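You operate a simulated robot arm through the tools that you are given. There is no shell and no other tool.

Carry out the task below with a simulated robot arm. There is one attempt and no reset: what you move stays moved.

JOB
Tumble the blue disc for 5 seconds, then open the lid.
Fine: Shut the lid, set the time dial and start it once; leave the disc in and the other disc where it is.

It is judged by the outcome, as a careful person would: the job done as asked, and still so three seconds after it is handed in. It fails if anything else is knocked over, pushed out of place, dropped, spilled or broken. Lids that push on must go on centred and level and be pressed home; caps that screw on are set level and turned clockwise until they are tight.

ROBOT AND FRAMES
A 7-joint arm with a two-finger parallel gripper, fixed in place. Base frame: the origin is at the foot of the arm, x ahead of it, y to its left, z up; the work surface is at about z = 850. Readings come in mm, rad, newtons and seconds.
Its first joint turns from -2.601 to 2.601 rad. Payload 3.43 kg.
The TCP is the grasp point between the finger pads, 30 mm short of the fingertips. In the tool frame z runs along the fingers and y along their closing line. Largest opening 94 mm; finger width 28, thickness 10; the body of the gripper, 50 by 96 mm, starts 55 mm behind the TCP.
Orientation is that of the tool frame in the base frame, as a unit quaternion [w, x, y, z]. With the fingers straight down and closing along the base's y, the tool's x points along the base's -x, its y along +y and its z along -z.

CONTROLS
- The arm moves only by the tool step_arm. Its argument "series" is one flat list of numbers, 7 for each row, row after row: the turn, a rotation vector about the base's x, y, z in units of 4 degrees (1.0 is 4 degrees), then the shift along the base's x, y, z in units of 20 mm (1.0 is 20 mm), then the gripper command, from -1 (shut) to 1 (fully open), values between in proportion. In form: [rx, ry, rz, x, y, z, fingers, rx, ry, rz, x, y, z, fingers, ...]. A call has 1 to 20 rows; each row shifts and turns the commanded pose from where the row before left it. A call with a number of a shift or a turn outside -1 to 1 is refused whole. Rows are played at 5 a second. More than 50 mm and 0.15 rad between two rows, or a gripper value outside its range, and nothing of the call is played. Where a pose cannot be reached the arm comes as near as it can. A force on the tool above 40 N (or 10 N above the force at the start of the call, whichever is more), or a blocked arm, ends the call early, and 0.2 s more pass. Each finger travels about 45 mm/s and halts on what it meets, pressing with about 22 N; the grip force reading is that of the motor and also rises with nothing between the fingers. The clock runs only during rows and for 0.2 s after the last one: add rows that do not move to give the fingers time. It gives the time, the measured TCP pose, the force on the tool (base axes), the opening and the grip force at its end, in the units of the frame above (readings bear some noise), with the torque about the TCP (base axes, N m) and any sound that the robot's microphone picked up.
- Cameras (640 x 400 px; columns grow to the right, rows downward): "scene" is fixed at [222, 648.7, 1420.5]; the picture's right is [-0.07, -1.00, 0.00], its down [-0.62, 0.05, -0.79] and it looks along [0.78, -0.06, -0.62] (base axes); focal length 309 px, centre (320, 200). "wrist" rides on the gripper at [76, 14, -102] in the tool frame; the picture's right is [-0.18, 0.98, 0.00], its down [-0.75, -0.14, -0.64] and it looks along [-0.63, -0.12, 0.77] (tool axes); focal length 243 px, centre (320, 200).
- capture(camera): a new picture of that camera. It takes no simulated time.
- measure_at(camera, pixels): for up to 12 pixels [column, row] of the newest picture of that camera ("zoom" is the newest enlarged one), the place [x, y, z] in the base frame of the surface seen there, good to about 3 mm. It takes no simulated time.
- close_up(camera, box): a new picture of the part [left, top, right, bottom] of that camera's present view, enlarged. It takes no simulated time.
- hand_in(): hands the job in; it is judged then, once.

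Leave the gripper open and the arm clear of the work at the hand-in unless told otherwise.

The tools are called after "Request:" as name(argument=value, ...) on one line, values as JSON. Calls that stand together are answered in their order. step_arm: Moves the arm, as the interface text tells. Its arguments: {"type":"object","properties":{"series":{"type":"array","items":{"type":"number"}}},"required":["series"]} The other tools are called the same way: capture (camera) takes a picture; measure_at (camera, pixels) gives the place of the surface under pixels of a picture; close_up (camera, box) takes an enlarged picture of a part of a camera's view; hand_in () hands the job in.

At the start:

```text
time: 0.0
ee_pos: [876.7, 454.2, 1168.9]
orientation: [0.001, -0.001, 1.0, 0.0]
wrist_force: [0.5, -1.3, 0.7]
wrist_torque: [0.0, 0.0, 0.01]
finger_gap: 94.2
finger_force: 0.0
```

scene: 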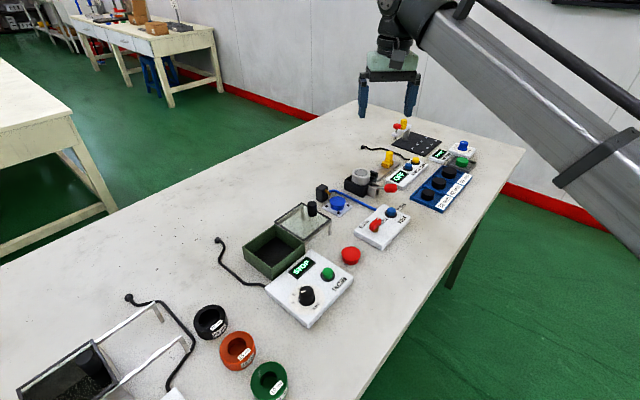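
wrist: 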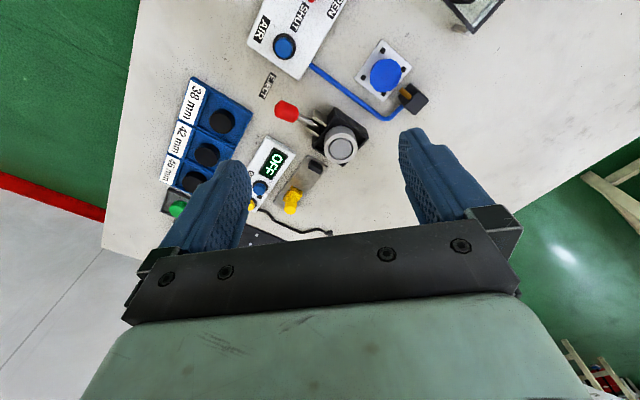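

I see a table with several devices. The green box with the glass lid and a "STOP" panel near pixel (290,265) may be the tumbler. I'll enlarge several parts to identify the devices.

Request:
close_up(camera="scene", box=[200, 180, 420, 330])

Request:
close_up(camera="scene", box=[340, 110, 490, 220])

Request:
close_up(camera="scene", box=[0, 280, 300, 400])

```text
2.67 times, centred on (310, 255) of scene
```

zoom: 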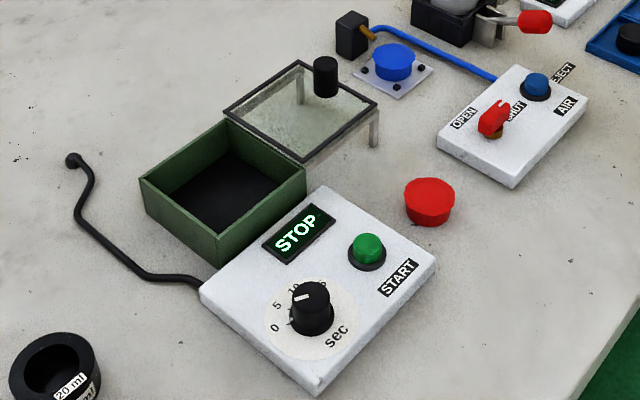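

```text
3.64 times, centred on (415, 165) of scene
```

zoom: 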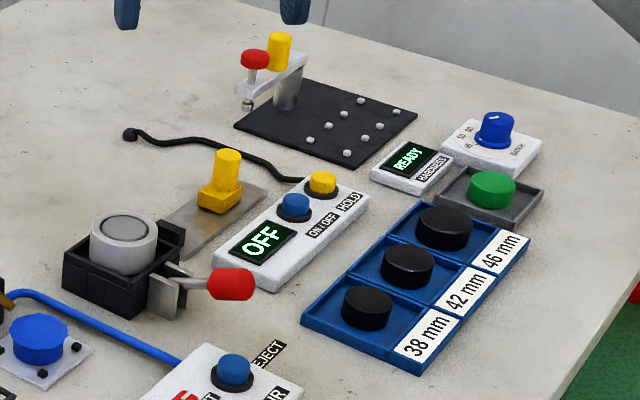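

```text
2.13 times, centred on (150, 340) of scene
```

zoom: 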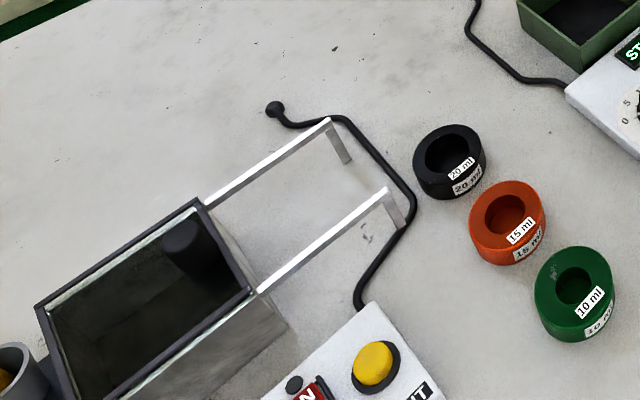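

The green box with a STOP display, time dial, and START button is the tumbler. Its lid appears to be the glass frame beside it. The blue disc at (338,203) sits on a white plate. I'll measure points around these.

Request:
close_up(camera="scene", box=[230, 190, 350, 265])

Request:
measure_at(camera="scene", pixels=[[338, 203], [350, 254], [311, 205], [290, 245], [275, 250], [307, 293], [327, 272], [243, 248], [277, 226], [315, 244], [282, 279], [376, 222]])

Request:
close_up(camera="scene", box=[300, 170, 420, 245])

```text
5.33 times, centred on (290, 228) of scene
```

zoom: 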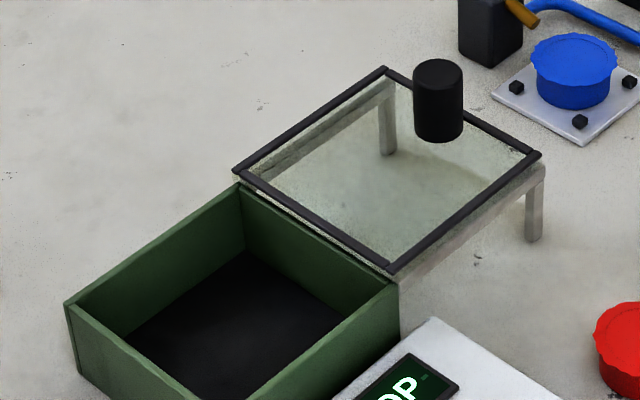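

```text
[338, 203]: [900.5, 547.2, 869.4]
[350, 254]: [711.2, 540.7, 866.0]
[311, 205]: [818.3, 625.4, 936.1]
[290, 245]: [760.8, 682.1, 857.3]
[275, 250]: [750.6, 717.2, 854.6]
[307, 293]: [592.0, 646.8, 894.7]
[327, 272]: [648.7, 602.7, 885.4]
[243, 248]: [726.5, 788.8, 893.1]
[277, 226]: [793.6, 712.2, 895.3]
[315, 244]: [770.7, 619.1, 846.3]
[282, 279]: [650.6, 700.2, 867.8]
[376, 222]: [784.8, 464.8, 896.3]
```

```text
5.33 times, centred on (360, 208) of scene
```

zoom: 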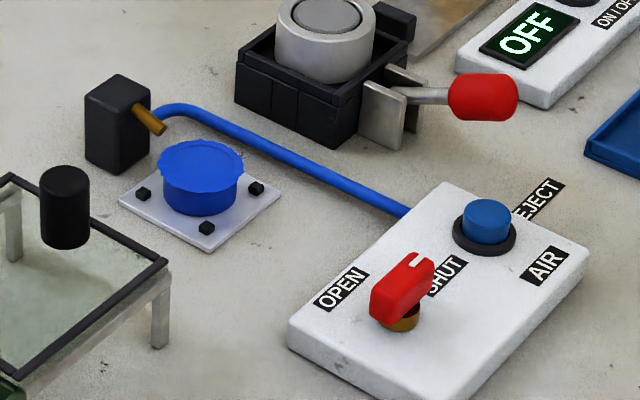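

The blue disc measures about (900, 547), at the edge of reach. I'll enlarge the wrist view to check the disc and its holder, and measure the surroundings.

Request:
close_up(camera="wrist", box=[300, 0, 540, 150])

Request:
measure_at(camera="wrist", pixels=[[386, 75], [370, 60], [403, 90], [360, 85], [385, 40], [415, 98], [384, 112], [410, 68], [400, 10], [340, 145]])

Request:
measure_at(camera="scene", pixels=[[338, 200], [332, 208], [338, 216], [325, 207], [350, 206], [321, 190], [260, 330], [303, 243], [270, 255], [275, 280], [229, 264], [302, 210]])

```text
2.67 times, centred on (420, 75) of wrist
```

zoom: 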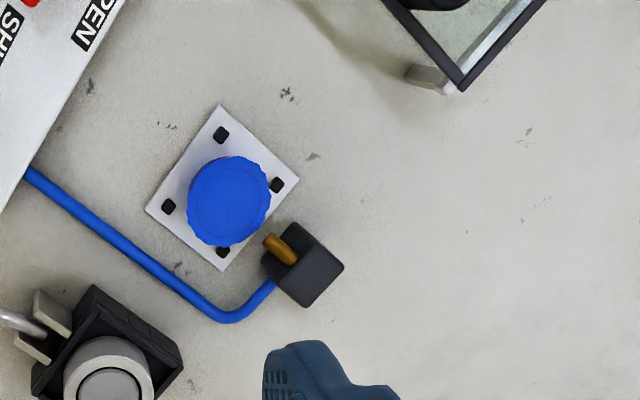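

```text
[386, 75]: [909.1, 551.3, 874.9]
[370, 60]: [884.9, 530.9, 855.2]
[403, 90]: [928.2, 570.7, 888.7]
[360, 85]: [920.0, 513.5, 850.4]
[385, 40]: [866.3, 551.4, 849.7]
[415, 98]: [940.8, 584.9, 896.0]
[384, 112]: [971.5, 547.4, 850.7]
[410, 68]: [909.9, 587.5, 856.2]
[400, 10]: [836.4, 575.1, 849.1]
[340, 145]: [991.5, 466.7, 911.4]
```

```text
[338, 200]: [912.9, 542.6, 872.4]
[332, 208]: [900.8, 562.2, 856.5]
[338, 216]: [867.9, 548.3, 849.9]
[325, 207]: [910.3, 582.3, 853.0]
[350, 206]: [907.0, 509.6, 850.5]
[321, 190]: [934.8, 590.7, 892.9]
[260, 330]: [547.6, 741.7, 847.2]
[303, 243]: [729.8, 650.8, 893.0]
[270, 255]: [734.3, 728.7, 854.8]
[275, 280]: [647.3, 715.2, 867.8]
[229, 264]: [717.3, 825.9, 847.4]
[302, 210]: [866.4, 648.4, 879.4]
```

The disc's centre is about (907, 549), its top is at 875, and it sits on a plate at 856 beside an air nozzle. Before anything else I'll move the arm high up and back toward (510, 680, 1130), for a close wrist look at the tumbler and its dial.

Request:
step_arm(series=[0, 0, 0, -0.966, 0.595, -0.1, 1, 0, 0, 0, -0.966, 0.595, -0.1, 1, 0, 0, 0, -0.966, 0.595, -0.1, 1, 0, 0, 0, -0.966, 0.595, -0.1, 1, 0, 0, 0, -0.966, 0.595, -0.1, 1, 0, 0, 0, -0.966, 0.595, -0.1, 1, 0, 0, 0, -0.966, 0.595, -0.1, 1, 0, 0, 0, -0.966, 0.595, -0.1, 1, 0, 0, 0, -0.966, 0.595, -0.1, 1, 0, 0, 0, -0.966, 0.595, -0.1, 1, 0, 0, 0, -0.966, 0.595, -0.1, 1, 0, 0, 0, -0.966, 0.595, -0.1, 1, 0, 0, 0, -0.966, 0.595, -0.1, 1, 0, 0, 0, -0.966, 0.595, -0.1, 1, 0, 0, 0, -0.966, 0.595, -0.1, 1, 0, 0, 0, -0.966, 0.595, -0.1, 1, 0, 0, 0, -0.966, 0.595, -0.1, 1, 0, 0, 0, -0.966, 0.595, -0.1, 1, 0, 0, 0, -0.966, 0.595, -0.1, 1])

Request:
capture(camera="wrist")

Request:
capture(camera="scene")

```text
time: 4.0
ee_pos: [509.6, 679.1, 1130.1]
orientation: [0.0, 0.0, 1.0, 0.001]
wrist_force: [-0.5, -0.1, 0.4]
wrist_torque: [-0.02, 0.02, 0.0]
finger_gap: 94.0
finger_force: 0.1
```

```text
taken
```

wrist: 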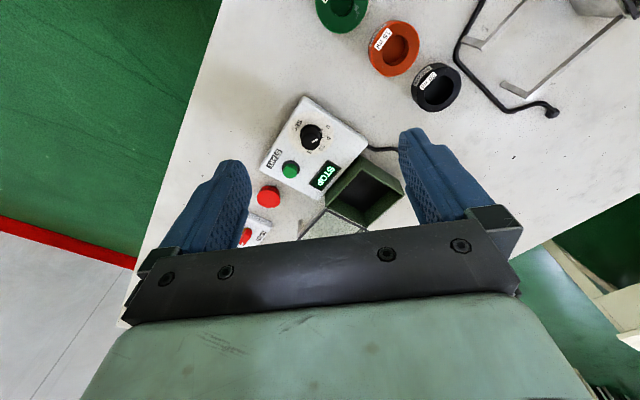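

```text
taken
```

scene: 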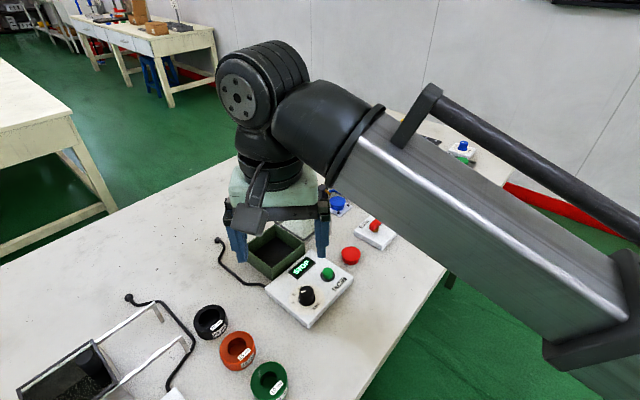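

The arm moved as commanded. The dial is at wrist pixel (312,137). I'll enlarge it and measure the tumbler's parts.

Request:
close_up(camera="wrist", box=[250, 85, 410, 185])

Request:
measure_at(camera="wrist", pixels=[[312, 136], [290, 169], [325, 176], [268, 196], [370, 190], [359, 160], [402, 190], [328, 205], [370, 224], [303, 97], [261, 168], [365, 145]])

Request:
close_up(camera="wrist", box=[300, 140, 420, 240])

```text
4.00 times, centred on (330, 135) of wrist
```

zoom: 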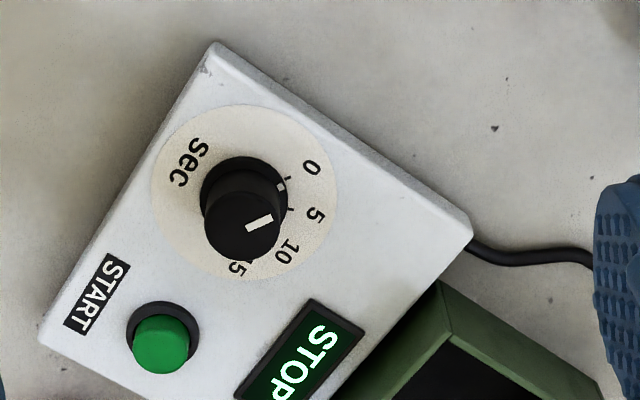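

```text
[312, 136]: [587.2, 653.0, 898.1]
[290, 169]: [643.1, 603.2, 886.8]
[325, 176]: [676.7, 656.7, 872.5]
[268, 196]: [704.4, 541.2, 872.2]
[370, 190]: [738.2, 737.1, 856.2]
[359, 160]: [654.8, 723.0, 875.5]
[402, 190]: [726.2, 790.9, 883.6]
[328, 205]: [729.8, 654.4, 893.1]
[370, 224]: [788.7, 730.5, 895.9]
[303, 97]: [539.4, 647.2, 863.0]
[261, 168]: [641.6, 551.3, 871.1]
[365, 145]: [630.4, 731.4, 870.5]
```

```text
4.00 times, centred on (360, 190) of wrist
```

zoom: 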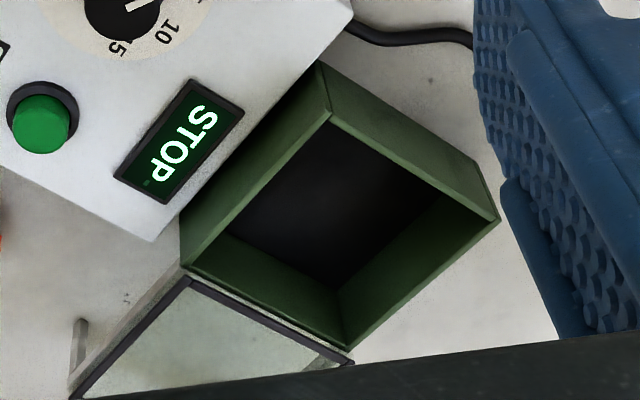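

The pointer seems to sit near 0, with the numbers running clockwise. The tumbler box spans about x 662–794, y 651–789. The blue disc is at radius 1060, so I need the tool tilted outward. I'll yaw 31° and tilt 24° while moving high above the disc, to test the reach.

Request:
step_arm(series=[0, 0, 0.78, 0.95, -0.335, 0, 0.24, 0, 0, 0.78, 0.95, -0.335, 0, 0.24, 0, 0, 0.78, 0.95, -0.335, 0, 0.24, 0, 0, 0.78, 0.95, -0.335, 0, 0.24, 0, 0, 0.78, 0.95, -0.335, 0, 0.24, 0, 0, 0.78, 0.95, -0.335, 0, 0.24, 0, 0, 0.78, 0.95, -0.335, 0, 0.24, 0, 0, 0.78, 0.95, -0.335, 0, 0.24, 0, 0, 0.78, 0.95, -0.335, 0, 0.24, 0, 0, 0.78, 0.95, -0.335, 0, 0.24, 0.311, -0.513, 0, 0.95, -0.335, -0.4, 0.24, 0.311, -0.513, 0, 0.95, -0.335, -0.4, 0.24, 0.311, -0.513, 0, 0.95, -0.335, -0.4, 0.24, 0.311, -0.513, 0, 0.95, -0.335, -0.4, 0.24, 0.311, -0.513, 0, 0.95, -0.335, -0.4, 0.24, 0.311, -0.513, 0, 0.95, -0.335, -0.4, 0.24, 0.311, -0.513, 0, 0.95, -0.335, -0.4, 0.24, 0.311, -0.513, 0, 0.95, -0.335, -0.4, 0.24, 0.311, -0.513, 0, 0.95, -0.335, -0.4, 0.24, 0.311, -0.513, 0, 0.95, -0.335, -0.4, 0.24])

Request:
capture(camera="wrist")

Request:
capture(camera="scene")

```text
time: 8.2
ee_pos: [892.5, 545.3, 1050.1]
orientation: [0.201, -0.263, 0.942, 0.056]
wrist_force: [0.1, 0.5, 0.8]
wrist_torque: [-0.03, -0.01, -0.04]
finger_gap: 58.3
finger_force: 0.0
```

```text
taken
```

wrist: 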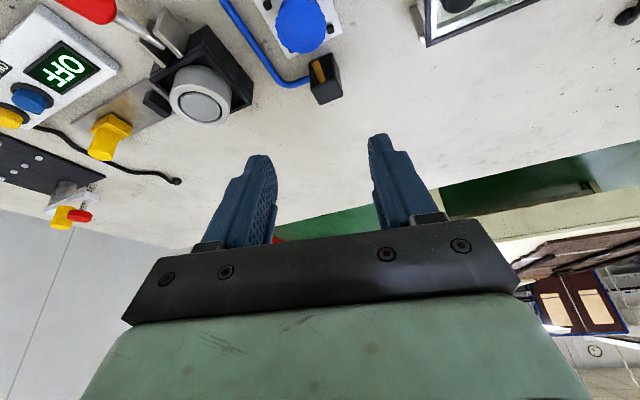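

```text
taken
```

scene: 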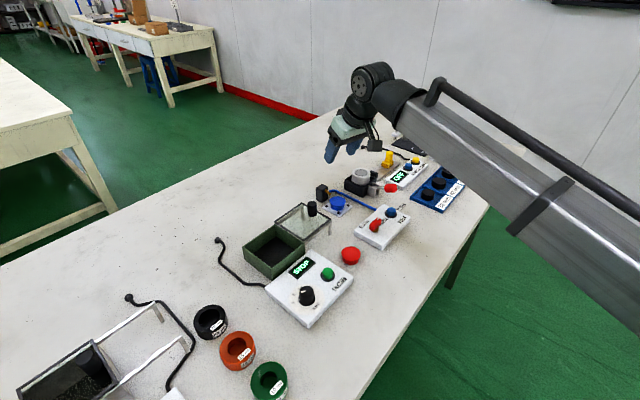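

The tilted pose above the disc was reached. Now I'll take close-ups and measure the disc, nozzle, and hose from here.

Request:
close_up(camera="wrist", box=[220, 0, 380, 110])

Request:
measure_at(camera="wrist", pixels=[[302, 20], [281, 22], [323, 22], [302, 48], [297, 1], [313, 72], [325, 62], [317, 56], [272, 68], [285, 50], [325, 75], [331, 30]])

Request:
close_up(camera="scene", box=[300, 180, 380, 230])

```text
3.64 times, centred on (300, 55) of wrist
```

zoom: 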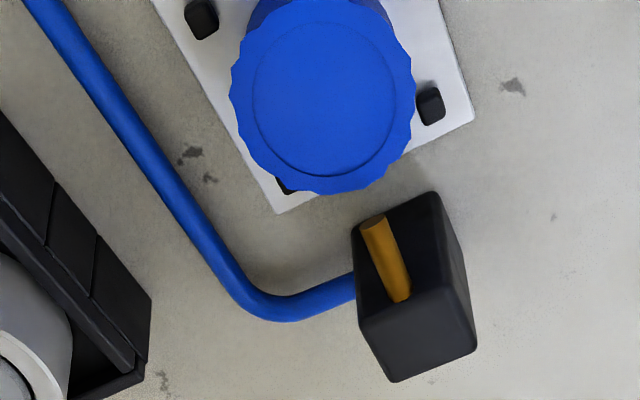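

```text
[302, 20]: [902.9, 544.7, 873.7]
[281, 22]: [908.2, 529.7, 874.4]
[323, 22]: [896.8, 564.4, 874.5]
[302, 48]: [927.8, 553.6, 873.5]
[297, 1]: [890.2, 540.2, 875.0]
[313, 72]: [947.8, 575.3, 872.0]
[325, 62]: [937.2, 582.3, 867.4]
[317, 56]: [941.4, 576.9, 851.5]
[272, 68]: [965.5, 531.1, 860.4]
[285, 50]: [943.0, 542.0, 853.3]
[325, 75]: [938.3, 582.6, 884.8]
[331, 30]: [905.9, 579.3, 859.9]
```

```text
8.00 times, centred on (340, 205) of scene
```

zoom: 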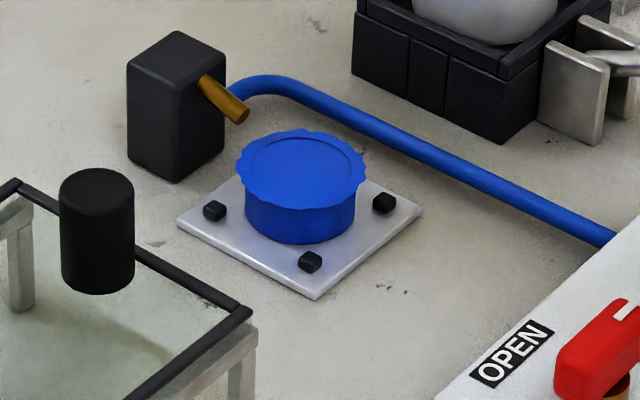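

The disc has a ragged top flange about 45 mm wide over a narrower body, with four small black pegs around it and the nozzle behind. I'll measure the flange edges in the newest zoom to pin down the centre.

Request:
measure_at(camera="zoom", pixels=[[300, 168], [243, 165], [358, 172], [301, 134], [301, 203], [300, 225], [240, 118], [215, 211], [310, 262], [384, 202], [500, 170], [180, 90]])

Request:
close_up(camera="wrist", box=[220, 0, 380, 100])

Request:
measure_at(camera="zoom", pixels=[[320, 100], [240, 100], [405, 100], [320, 186], [320, 30]])

```text
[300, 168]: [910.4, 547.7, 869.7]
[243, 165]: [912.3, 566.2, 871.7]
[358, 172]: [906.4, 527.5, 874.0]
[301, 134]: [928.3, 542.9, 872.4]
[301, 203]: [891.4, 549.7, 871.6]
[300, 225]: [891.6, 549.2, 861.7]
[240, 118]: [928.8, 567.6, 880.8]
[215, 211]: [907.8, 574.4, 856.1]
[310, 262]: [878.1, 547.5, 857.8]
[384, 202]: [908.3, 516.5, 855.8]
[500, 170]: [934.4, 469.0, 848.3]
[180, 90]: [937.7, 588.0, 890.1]
```

```text
4.00 times, centred on (300, 50) of wrist
```

zoom: 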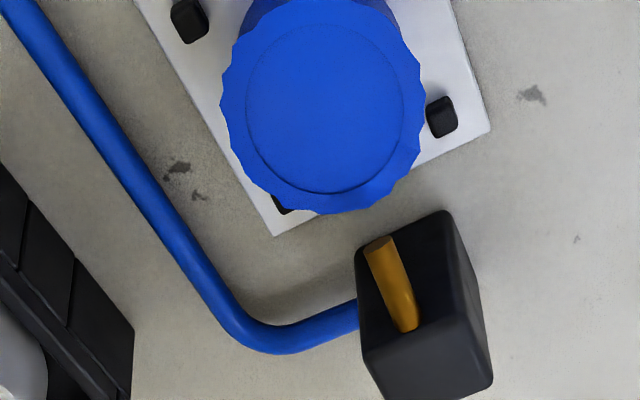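

```text
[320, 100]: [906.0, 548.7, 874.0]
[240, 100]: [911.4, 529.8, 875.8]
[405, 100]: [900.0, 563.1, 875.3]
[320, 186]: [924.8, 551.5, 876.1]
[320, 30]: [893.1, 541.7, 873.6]
```

The disc's centre is about (908.5, 546.5), the flange top is at 874, and the pegs top out near 858. With this 24° tilt, the fingers should straddle the disc with the TCP at about (904, 544, 892). I'll descend first to z ≈ 932, then look.

Request:
step_arm(series=[0, 0, 0, 0.1, -0.012, -0.98, 0.24, 0, 0, 0, 0.1, -0.012, -0.98, 0.24, 0, 0, 0, 0.1, -0.012, -0.98, 0.24, 0, 0, 0, 0.1, -0.012, -0.98, 0.24, 0, 0, 0, 0.1, -0.012, -0.98, 0.24, 0, 0, 0, 0.085, -0.01, -1, 0.24, 0, 0, 0, 0, 0, 0, 0.24])

Request:
capture(camera="wrist")

Request:
close_up(camera="scene", box=[280, 150, 400, 240])

```text
time: 9.8
ee_pos: [900.2, 545.9, 932.2]
orientation: [0.2, -0.263, 0.942, 0.055]
wrist_force: [0.7, -0.2, 0.0]
wrist_torque: [-0.01, 0.01, 0.0]
finger_gap: 58.3
finger_force: 0.1
```

```text
taken
```

wrist: 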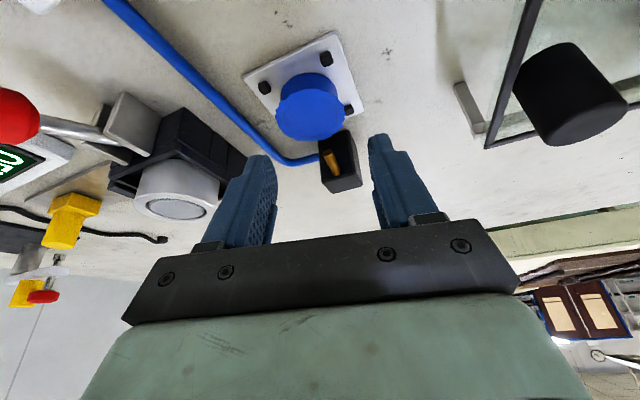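

```text
4.44 times, centred on (340, 195) of scene
```

zoom: 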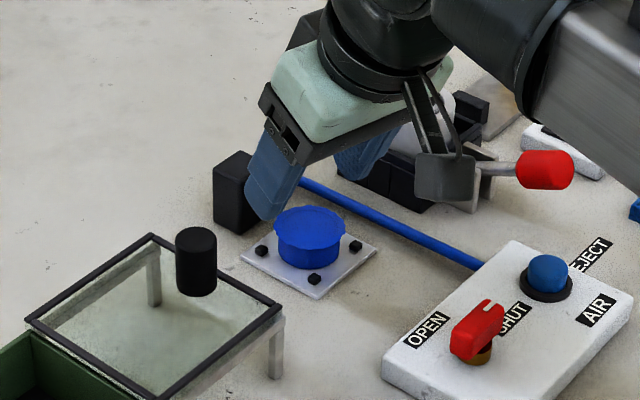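

The fingers straddle the disc line. Before the last 40 mm down, I'll check the clearance between the camera bracket and the neighbouring clamp and lever.

Request:
measure_at(camera="zoom", pixels=[[480, 180], [545, 170], [445, 185], [430, 190], [265, 215], [360, 165], [480, 320], [545, 265], [465, 110], [232, 185]])

Request:
close_up(camera="wrist", box=[200, 20, 440, 240])

```text
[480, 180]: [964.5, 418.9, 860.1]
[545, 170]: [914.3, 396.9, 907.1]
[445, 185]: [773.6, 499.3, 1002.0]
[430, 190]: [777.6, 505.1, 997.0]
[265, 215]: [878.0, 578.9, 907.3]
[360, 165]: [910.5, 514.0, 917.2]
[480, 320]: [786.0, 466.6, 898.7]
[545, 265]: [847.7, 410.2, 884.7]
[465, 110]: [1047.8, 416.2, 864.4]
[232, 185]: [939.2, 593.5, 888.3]
```

```text
1.82 times, centred on (320, 130) of wrist
```

zoom: 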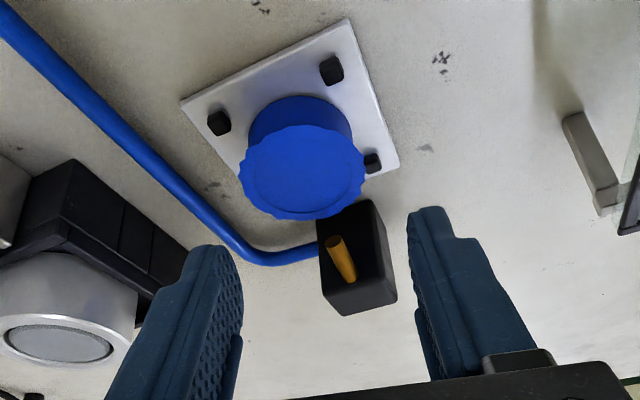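

There's ample clearance. Now I'll descend the last 40 mm in small steps with the fingers still at 58 mm.

Request:
step_arm(series=[0, 0, 0, 0.037, -0.015, -0.4, 0.24, 0, 0, 0, 0.037, -0.015, -0.4, 0.24, 0, 0, 0, 0.037, -0.015, -0.4, 0.24, 0, 0, 0, 0.037, -0.015, -0.4, 0.24, 0, 0, 0, 0.037, -0.015, -0.4, 0.24, 0, 0, 0, 0, 0, 0, 0.24])

Request:
close_up(camera="scene", box=[300, 160, 380, 230])

Request:
close_up(camera="wrist", box=[200, 60, 440, 260])

```text
time: 11.2
ee_pos: [906.3, 543.8, 891.4]
orientation: [0.2, -0.264, 0.942, 0.057]
wrist_force: [-0.5, 0.3, 0.9]
wrist_torque: [0.01, -0.04, 0.0]
finger_gap: 58.0
finger_force: 0.0
```

```text
5.71 times, centred on (340, 195) of scene
```

zoom: 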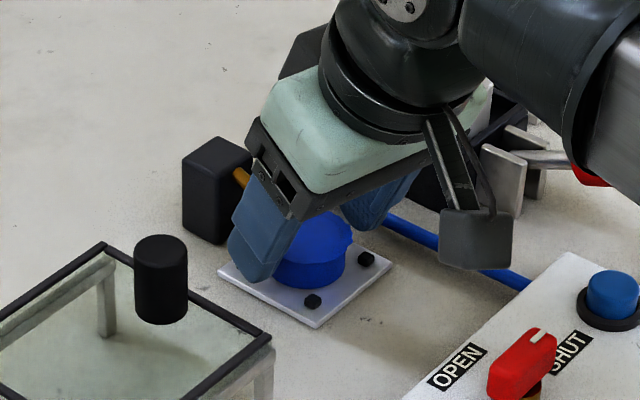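

```text
2.00 times, centred on (320, 160) of wrist
```

zoom: 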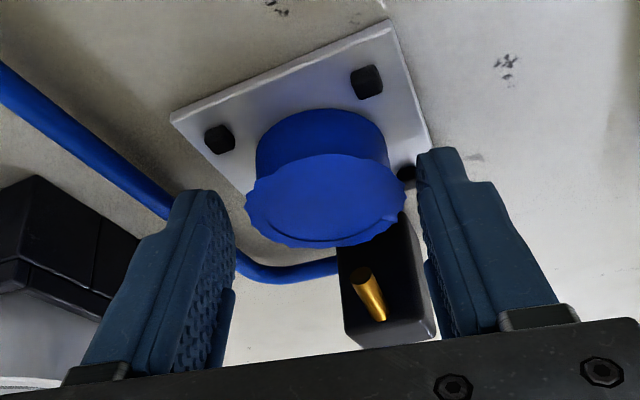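

The fingers sit on both sides of the disc, clear of the nozzle and pegs. Now I'll close the gripper.

Request:
step_arm(series=[0, 0, 0, 0, 0, 0, 0, 0, 0, 0, 0, 0, 0, -0.1, 0, 0, 0, 0, 0, 0, -0.5, 0, 0, 0, 0, 0, 0, -0.5, 0, 0, 0, 0, 0, 0, -0.5])

Request:
close_up(camera="wrist", box=[200, 60, 440, 260])

```text
time: 12.4
ee_pos: [906.1, 544.4, 892.0]
orientation: [0.2, -0.263, 0.942, 0.056]
wrist_force: [1.0, 0.2, -0.2]
wrist_torque: [0.01, -0.01, -0.01]
finger_gap: 38.4
finger_force: 21.8
```

```text
2.00 times, centred on (320, 160) of wrist
```

zoom: 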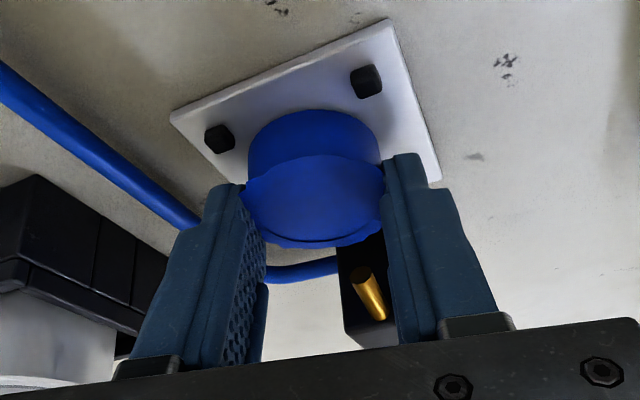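

The grip holds at 38.4 mm with 21.8 N, so the disc's body is held. I'll lift straight up.

Request:
step_arm(series=[0, 0, 0, 0, 0, 0.3, -0.6, 0, 0, 0, 0, 0, 0.5, -0.6, 0, 0, 0, 0, 0, 0.8, -0.6, 0, 0, 0, 0, 0, 1, -0.6, 0, 0, 0, 0, 0, 1, -0.6, 0, 0, 0, 0, 0, 1, -0.6, 0, 0, 0, 0, 0, 0.9, -0.6])

Request:
capture(camera="wrist")

Request:
capture(camera="scene")

```text
time: 14.0
ee_pos: [905.2, 542.6, 1002.0]
orientation: [0.2, -0.264, 0.942, 0.057]
wrist_force: [0.8, 0.5, -0.4]
wrist_torque: [0.03, -0.02, 0.0]
finger_gap: 18.8
finger_force: 0.1
```

```text
taken
```

wrist: 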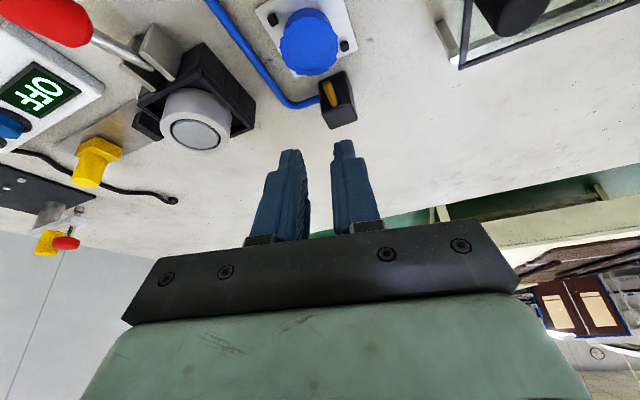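

```text
taken
```

scene: 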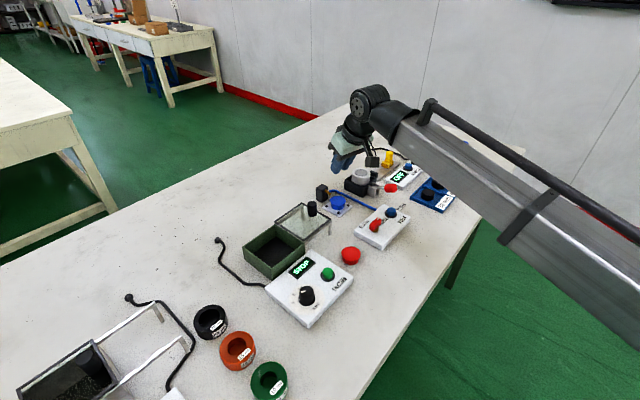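

The gap closed to 18.8 mm, so the disc slipped out and still sits on its plate. I'll re-measure its position and check whether it moved.

Request:
close_up(camera="scene", box=[300, 180, 380, 230])

Request:
measure_at(camera="zoom", pixels=[[300, 168], [243, 165], [358, 172], [301, 134], [301, 203], [300, 225], [215, 211], [310, 262], [384, 202], [300, 285]])

Request:
close_up(camera="wrist", box=[240, 0, 380, 90])

Request:
close_up(camera="scene", box=[345, 195, 425, 255])

```text
8.00 times, centred on (340, 205) of scene
```

zoom: 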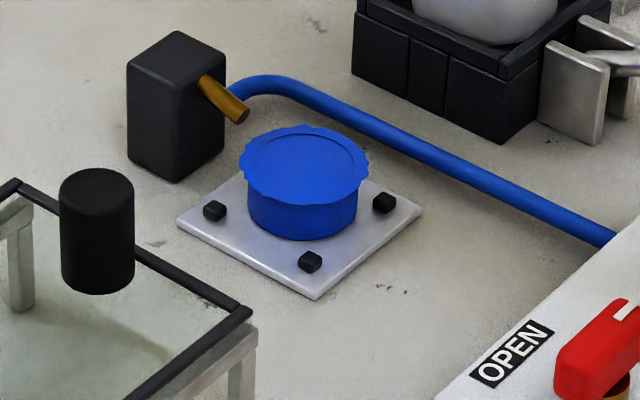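

```text
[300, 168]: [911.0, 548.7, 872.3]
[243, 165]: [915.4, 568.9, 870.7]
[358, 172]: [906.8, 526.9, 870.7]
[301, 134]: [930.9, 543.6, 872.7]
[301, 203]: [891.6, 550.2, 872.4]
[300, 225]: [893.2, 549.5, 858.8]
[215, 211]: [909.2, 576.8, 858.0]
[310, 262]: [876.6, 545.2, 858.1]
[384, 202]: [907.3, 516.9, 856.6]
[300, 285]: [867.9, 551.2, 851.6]
```

```text
4.44 times, centred on (310, 45) of wrist
```

zoom: 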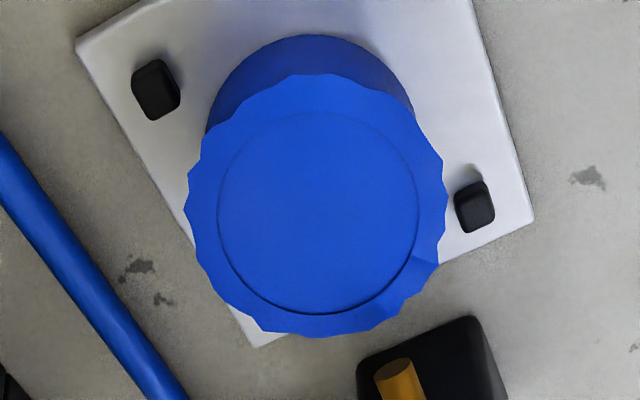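

```text
6.67 times, centred on (385, 225) of scene
```

zoom: 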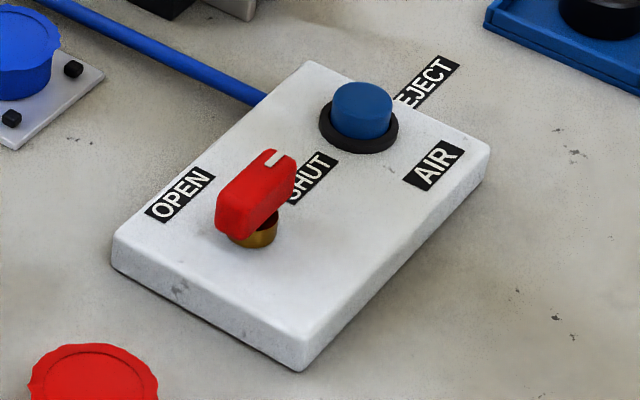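

The disc shifted by only about 2 mm, so it's free on the plate; my grip was too shallow. I'll measure it again from the wrist view, along with the plate height, so I can grip deeper.

Request:
close_up(camera="wrist", box=[240, 0, 380, 90])

Request:
measure_at(camera="zoom", pixels=[[317, 212], [195, 200], [440, 205], [317, 330], [317, 85], [155, 90], [474, 205], [110, 60], [440, 60], [515, 215], [310, 50], [475, 190]])

```text
4.44 times, centred on (310, 45) of wrist
```

zoom: 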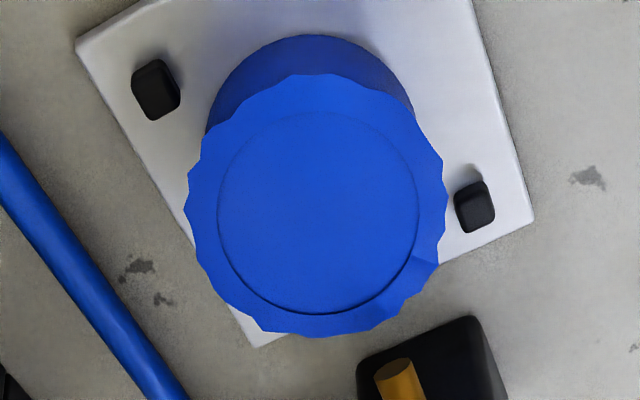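

```text
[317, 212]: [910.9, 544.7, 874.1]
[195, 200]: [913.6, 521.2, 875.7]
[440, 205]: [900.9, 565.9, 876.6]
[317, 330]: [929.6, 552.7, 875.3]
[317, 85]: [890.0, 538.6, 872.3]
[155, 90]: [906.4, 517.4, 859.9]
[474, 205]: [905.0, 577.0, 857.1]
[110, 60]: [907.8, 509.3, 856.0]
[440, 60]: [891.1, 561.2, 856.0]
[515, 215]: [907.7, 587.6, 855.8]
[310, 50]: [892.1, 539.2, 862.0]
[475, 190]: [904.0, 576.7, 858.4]
```

The disc's centre is now about (909.5, 545). The plate is at 856 and the pegs reach 859. I'll reopen and descend again, slightly lower than before, then grip and lift in tiny steps while watching the force.

Request:
step_arm(series=[0, 0, 0, 0.04, 0, 0, 0.2, 0, 0, 0, 0, 0, 0, 0.2, 0, 0, 0, 0, 0, -1, 0.2, 0, 0, 0, 0, 0, -1, 0.2, 0, 0, 0, 0, 0, -1, 0.2, 0, 0, 0, 0, 0, -1, 0.2, 0, 0, 0, 0, 0, -0.8, 0.2, 0, 0, 0, 0, 0, -0.4, 0.2, 0, 0, 0, 0, 0, -0.2, 0.2, 0, 0, 0, 0, 0, -0.15, 0.2, 0, 0, 0, 0, 0, 0, 0.2])

Request:
close_up(camera="wrist", box=[200, 60, 440, 260])

Request:
close_up(camera="scene", box=[310, 180, 370, 220])

```text
time: 16.4
ee_pos: [905.9, 543.1, 891.3]
orientation: [0.2, -0.262, 0.942, 0.055]
wrist_force: [-0.1, -0.4, 0.4]
wrist_torque: [0.01, 0.01, -0.01]
finger_gap: 56.4
finger_force: 0.0
```

```text
2.00 times, centred on (320, 160) of wrist
```

zoom: 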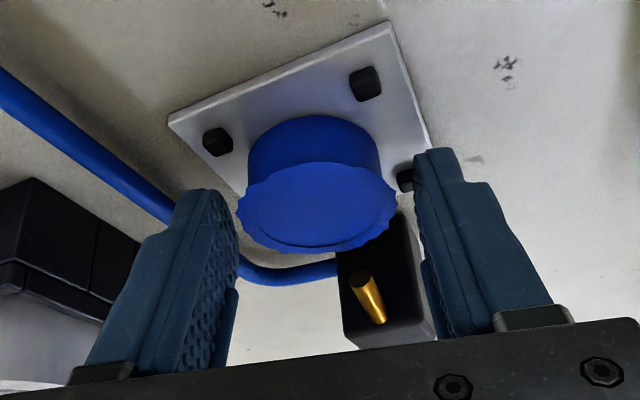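

```text
10.00 times, centred on (340, 200) of scene
```

zoom: 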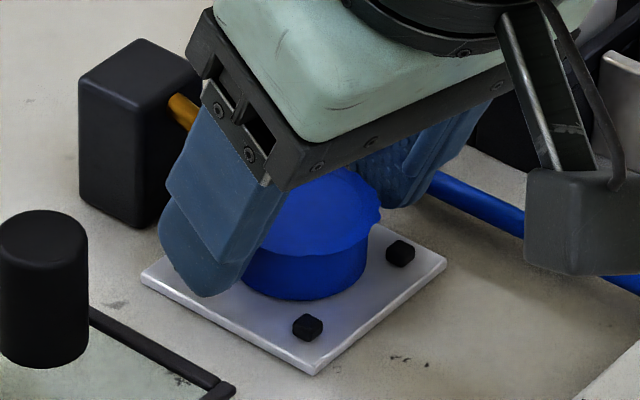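

The fingertips have rounded corners, so I'll shift about 5 mm back toward the base and 2.5 mm lower. That puts the disc's middle on the full width of the pads.

Request:
step_arm(series=[0, 0, 0, -0.12, -0.07, 0, 0.2, 0, 0, 0, -0.115, -0.07, -0.06, 0.2, 0, 0, 0, 0, 0, -0.065, 0.2, 0, 0, 0, 0, 0, 0, 0.2])

Request:
step_arm(series=[0, 0, 0, 0, 0, 0, 0, 0, 0, 0, 0, 0, 0, -0.1, 0, 0, 0, 0, 0, 0, -0.6, 0, 0, 0, 0, 0, 0, -1, 0, 0, 0, 0, 0, 0, -1, 0, 0, 0, 0, 0, 0, -1])

Request:
close_up(camera="scene", box=[310, 180, 370, 220])

Request:
close_up(camera="wrist", box=[200, 60, 440, 260])

```text
time: 17.4
ee_pos: [901.4, 540.9, 888.6]
orientation: [0.2, -0.262, 0.942, 0.055]
wrist_force: [-1.0, -0.3, 0.1]
wrist_torque: [0.01, -0.03, 0.0]
finger_gap: 56.3
finger_force: 0.0
```

```text
time: 18.8
ee_pos: [901.3, 541.1, 889.3]
orientation: [0.201, -0.263, 0.942, 0.056]
wrist_force: [0.5, -0.2, 0.6]
wrist_torque: [0.02, 0.0, 0.03]
finger_gap: 38.5
finger_force: 22.0
```

```text
10.00 times, centred on (340, 200) of scene
```

zoom: 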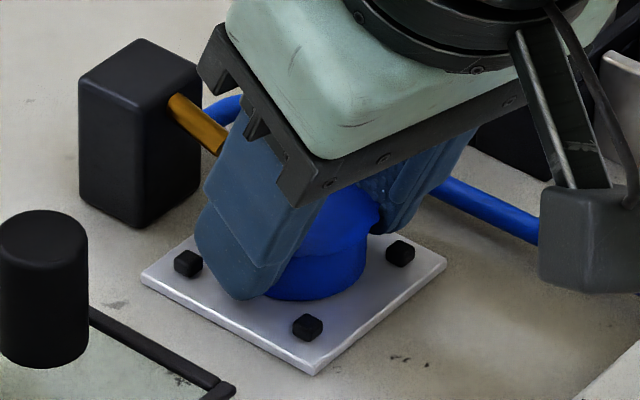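

```text
2.00 times, centred on (320, 160) of wrist
```

zoom: 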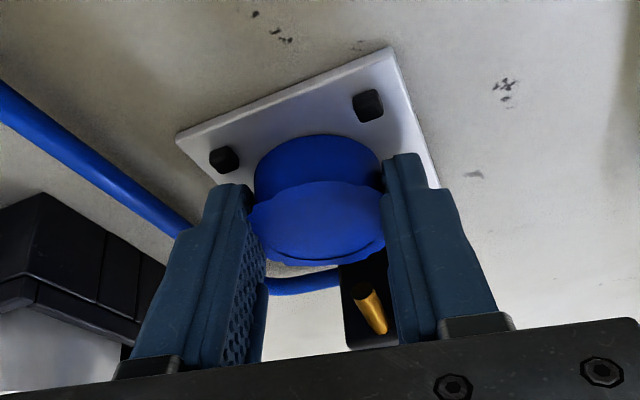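

The disc is gripped at 38.5 mm and 22 N, with much more finger overlap. I'll lift 4 mm slowly and check the force and gap.

Request:
step_arm(series=[0, 0, 0, 0, 0, 0.05, -1, 0, 0, 0, 0, 0, 0.05, -1, 0, 0, 0, 0, 0, 0.1, -1, 0, 0, 0, 0, 0, 0, -1])

Request:
close_up(camera="scene", box=[310, 180, 370, 220])

```text
time: 19.8
ee_pos: [901.4, 540.0, 892.5]
orientation: [0.201, -0.263, 0.942, 0.056]
wrist_force: [0.4, -0.1, 0.6]
wrist_torque: [0.0, -0.01, 0.0]
finger_gap: 38.3
finger_force: 21.9
```

```text
10.00 times, centred on (340, 200) of scene
```

zoom: 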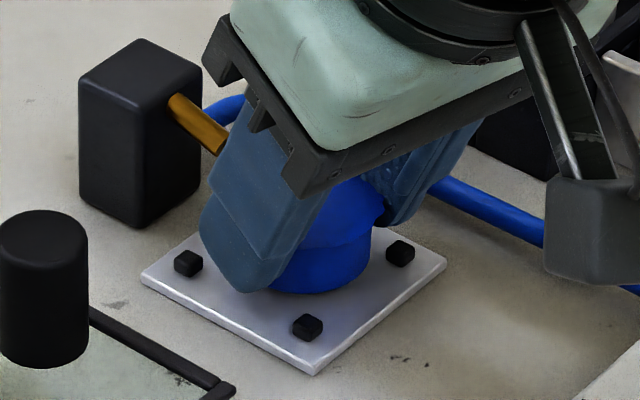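

The disc came up with the fingers, gap 38.3 mm and hardly any extra force. I'll keep lifting gently to 30 mm.

Request:
step_arm(series=[0, 0, 0, 0, 0, 0.1, -1, 0, 0, 0, 0, 0, 0.15, -1, 0, 0, 0, 0, 0, 0.2, -1, 0, 0, 0, 0, 0, 0.25, -1, 0, 0, 0, 0, 0, 0.3, -1, 0, 0, 0, 0, 0, 0.3, -1, 0, 0, 0, 0, 0, 0, -1])

Request:
capture(camera="wrist")

Request:
close_up(camera="scene", box=[310, 170, 370, 220])

```text
time: 21.4
ee_pos: [902.0, 541.7, 918.8]
orientation: [0.199, -0.263, 0.942, 0.055]
wrist_force: [-0.5, -0.3, -1.2]
wrist_torque: [0.0, 0.0, 0.02]
finger_gap: 38.5
finger_force: 22.3
```

```text
taken
```

wrist: 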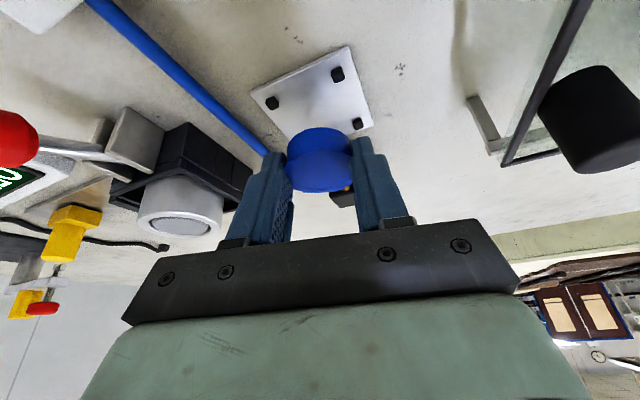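

```text
8.00 times, centred on (340, 195) of scene
```

zoom: 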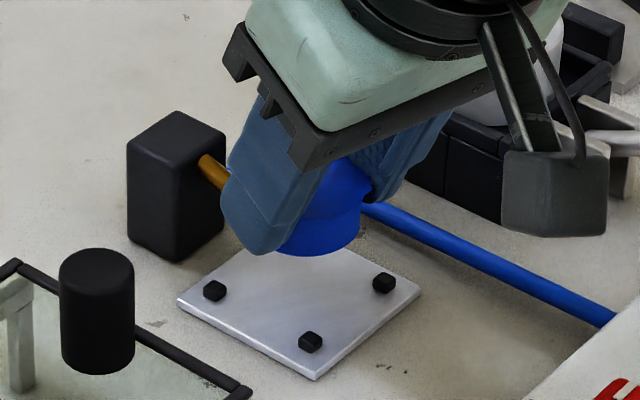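

The disc is firmly held and clear of the plate. I'll raise it to about z = 1000, then carry it over the tumbler box (centre about (726, 719)), yawing 12° to line up with the box.

Request:
step_arm(series=[0, 0, 0, 0, 0, 0.8, -1, 0, 0, 0, 0, 0, 1, -1, 0, 0, 0, 0, 0, 1, -1, 0, 0, 0, 0, 0, 1, -1, 0, 0, 0, 0, 0, 0.4, -1, 0, 0, 0.22, -0.655, 0.61, 0, -1, 0, 0, 0.22, -0.655, 0.61, 0, -1, 0, 0, 0.22, -0.655, 0.61, 0, -1, 0, 0, 0.22, -0.655, 0.61, 0, -1, 0, 0, 0.22, -0.655, 0.61, 0, -1, 0, 0, 0.22, -0.655, 0.61, 0, -1, 0, 0, 0.22, -0.655, 0.61, 0, -1, 0, 0, 0.22, -0.655, 0.61, 0, -1, 0, 0, 0.22, -0.655, 0.61, 0, -1, 0, 0, 0.22, -0.655, 0.61, 0, -1, 0, 0, 0.22, -0.655, 0.61, 0, -1, 0, 0, 0.22, -0.655, 0.61, 0, -1, 0, 0, 0.22, -0.655, 0.61, 0, -1, 0, 0, 0.22, -0.655, 0.61, 0, -1, 0, 0, 0, 0, 0, 0, -1])

Request:
capture(camera="wrist")

Request:
close_up(camera="scene", box=[220, 140, 380, 290])

```text
time: 25.6
ee_pos: [716.7, 711.1, 1001.0]
orientation: [0.194, -0.362, 0.909, 0.077]
wrist_force: [-0.4, 0.3, -1.0]
wrist_torque: [-0.02, 0.03, 0.01]
finger_gap: 38.4
finger_force: 22.1
```

```text
taken
```

wrist: 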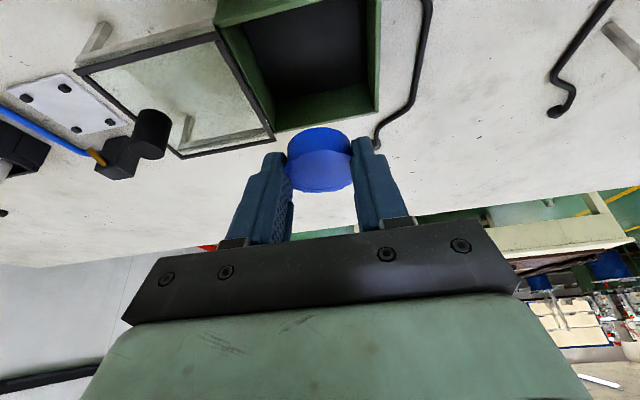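

```text
2.67 times, centred on (300, 215) of scene
```

zoom: 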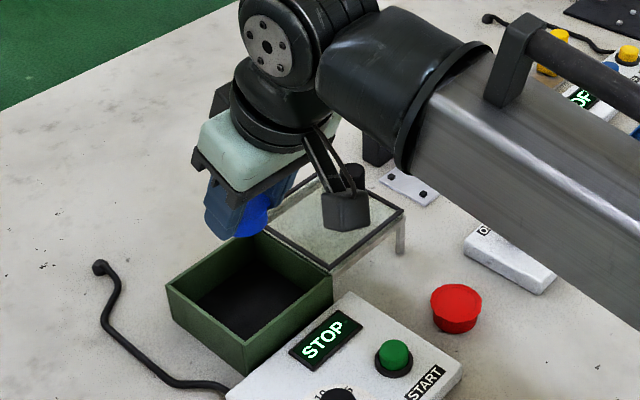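

The disc is above the box. I'll measure the box rim from this wrist view to place the disc centrally.

Request:
close_up(camera="wrist", box=[200, 0, 440, 150])

Request:
measure_at(camera="wrist", pixels=[[276, 129], [376, 112], [217, 27], [379, 20], [264, 70], [310, 60], [325, 118], [378, 60], [230, 15], [340, 10], [300, 5], [350, 80]])

Request:
measure_at(camera="zoom", pixels=[[320, 200]])

```text
2.67 times, centred on (320, 75) of wrist
```

zoom: 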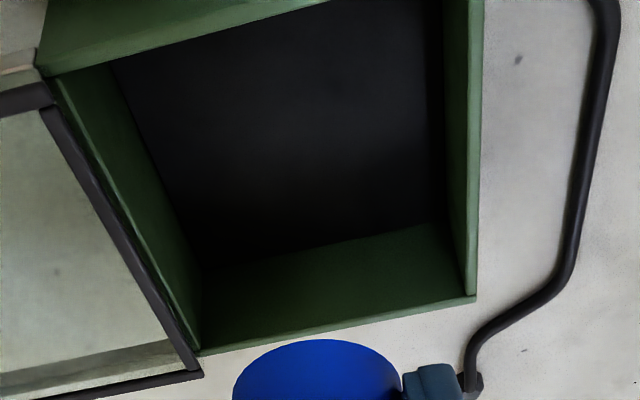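

```text
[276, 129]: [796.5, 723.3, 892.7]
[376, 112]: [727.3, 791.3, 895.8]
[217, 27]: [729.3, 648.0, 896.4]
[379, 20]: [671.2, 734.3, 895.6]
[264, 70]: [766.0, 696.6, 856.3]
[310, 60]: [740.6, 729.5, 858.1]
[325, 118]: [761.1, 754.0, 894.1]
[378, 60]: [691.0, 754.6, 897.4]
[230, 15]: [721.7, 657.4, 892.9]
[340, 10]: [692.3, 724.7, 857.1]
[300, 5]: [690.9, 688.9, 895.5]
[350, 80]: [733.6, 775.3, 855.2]
```

```text
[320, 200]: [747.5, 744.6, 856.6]
```

The rim is at z ≈ 895, the floor is at 856.6, and the box centre is about (728, 720). The disc hangs at about (723, 717), well inside. I'll lower it to just above the floor.

Request:
step_arm(series=[0, 0, 0, 0.04, 0, -1, -1, 0, 0, 0, 0.04, 0, -1, -1, 0, 0, 0, 0, 0, -1, -1, 0, 0, 0, 0, 0, -1, -1, 0, 0, 0, 0, 0, -0.7, -1, 0, 0, 0, 0, 0, -0.4, -1, 0, 0, 0, 0, 0, -0.25, -1, 0, 0, 0, 0, 0, 0, -1])

Request:
capture(camera="wrist")

Request:
close_up(camera="scene", box=[220, 190, 340, 290])

```text
time: 27.4
ee_pos: [719.6, 709.9, 894.1]
orientation: [0.193, -0.363, 0.908, 0.077]
wrist_force: [0.4, -0.5, -0.2]
wrist_torque: [-0.02, -0.02, 0.02]
finger_gap: 38.4
finger_force: 22.2
```

```text
taken
```

wrist: 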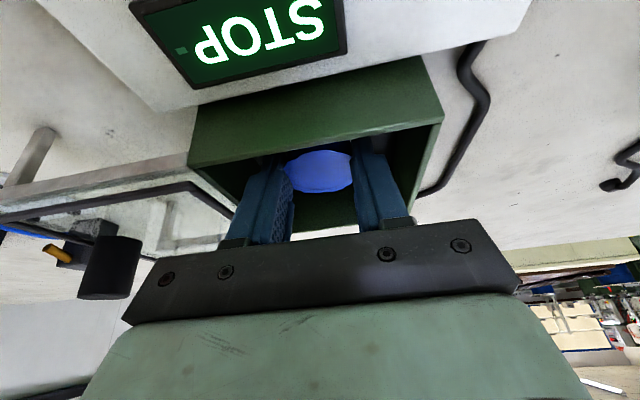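

```text
4.00 times, centred on (280, 240) of scene
```

zoom: 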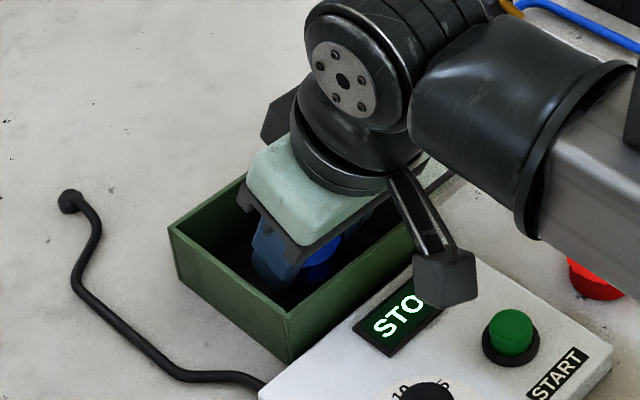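

The disc is inside the box. I'll lower it the last few millimetres until the floor takes it.

Request:
step_arm(series=[0, 0, 0, 0, 0, -0.08, -1, 0, 0, 0, 0, 0, -0.07, -1, 0, 0, 0, 0, 0, 0, -1])

Request:
step_arm(series=[0, 0, 0, 0, 0, -0.04, -1, 0, 0, 0, 0, 0, 0, -1])

```text
time: 28.2
ee_pos: [720.4, 711.0, 892.5]
orientation: [0.193, -0.362, 0.908, 0.077]
wrist_force: [-0.4, 0.5, -0.4]
wrist_torque: [0.0, 0.01, -0.02]
finger_gap: 38.1
finger_force: 21.6
```

```text
time: 28.8
ee_pos: [720.6, 711.1, 890.7]
orientation: [0.193, -0.363, 0.908, 0.077]
wrist_force: [-0.7, 0.3, -0.2]
wrist_torque: [0.01, 0.01, 0.03]
finger_gap: 38.3
finger_force: 22.0
```

There's no contact force yet at z ≈ 890.7. I'll lower another millimetre at a time.

Request:
step_arm(series=[0, 0, 0, 0, 0, -0.05, -1, 0, 0, 0, 0, 0, 0, -1])

Request:
step_arm(series=[0, 0, 0, 0, 0, -0.05, -1, 0, 0, 0, 0, 0, 0, -1])

```text
time: 29.4
ee_pos: [720.7, 710.8, 890.8]
orientation: [0.193, -0.362, 0.909, 0.077]
wrist_force: [1.2, -2.1, 9.8]
wrist_torque: [-0.03, -0.13, -0.03]
finger_gap: 38.2
finger_force: 21.9
```

```text
time: 30.0
ee_pos: [720.5, 709.9, 889.8]
orientation: [0.193, -0.362, 0.909, 0.077]
wrist_force: [2.7, -2.3, 13.9]
wrist_torque: [0.01, -0.2, -0.06]
finger_gap: 38.4
finger_force: 22.8
```

The disc touches the floor (13.9 N upward). I'll ease up 1 mm and open the fingers to about 52 mm, which still clears the walls.

Request:
step_arm(series=[0, 0, 0, 0, 0, 0.06, -1, 0, 0, 0, 0, 0, 0, -0.1, 0, 0, 0, 0, 0, 0, 0, 0, 0, 0, 0, 0, 0, 0.1, 0, 0, 0, 0, 0, 0, 0.1, 0, 0, 0, 0, 0, 0, 0.1])

Request:
capture(camera="wrist")

```text
time: 31.4
ee_pos: [720.5, 712.8, 890.8]
orientation: [0.193, -0.362, 0.909, 0.077]
wrist_force: [0.2, -0.2, 0.1]
wrist_torque: [0.01, 0.0, 0.02]
finger_gap: 51.5
finger_force: 0.0
```

```text
taken
```

wrist: 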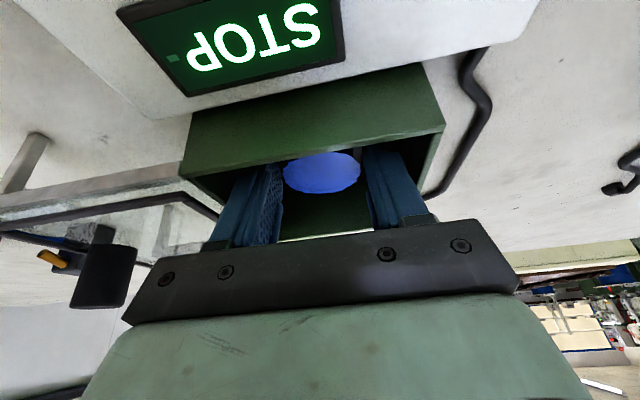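

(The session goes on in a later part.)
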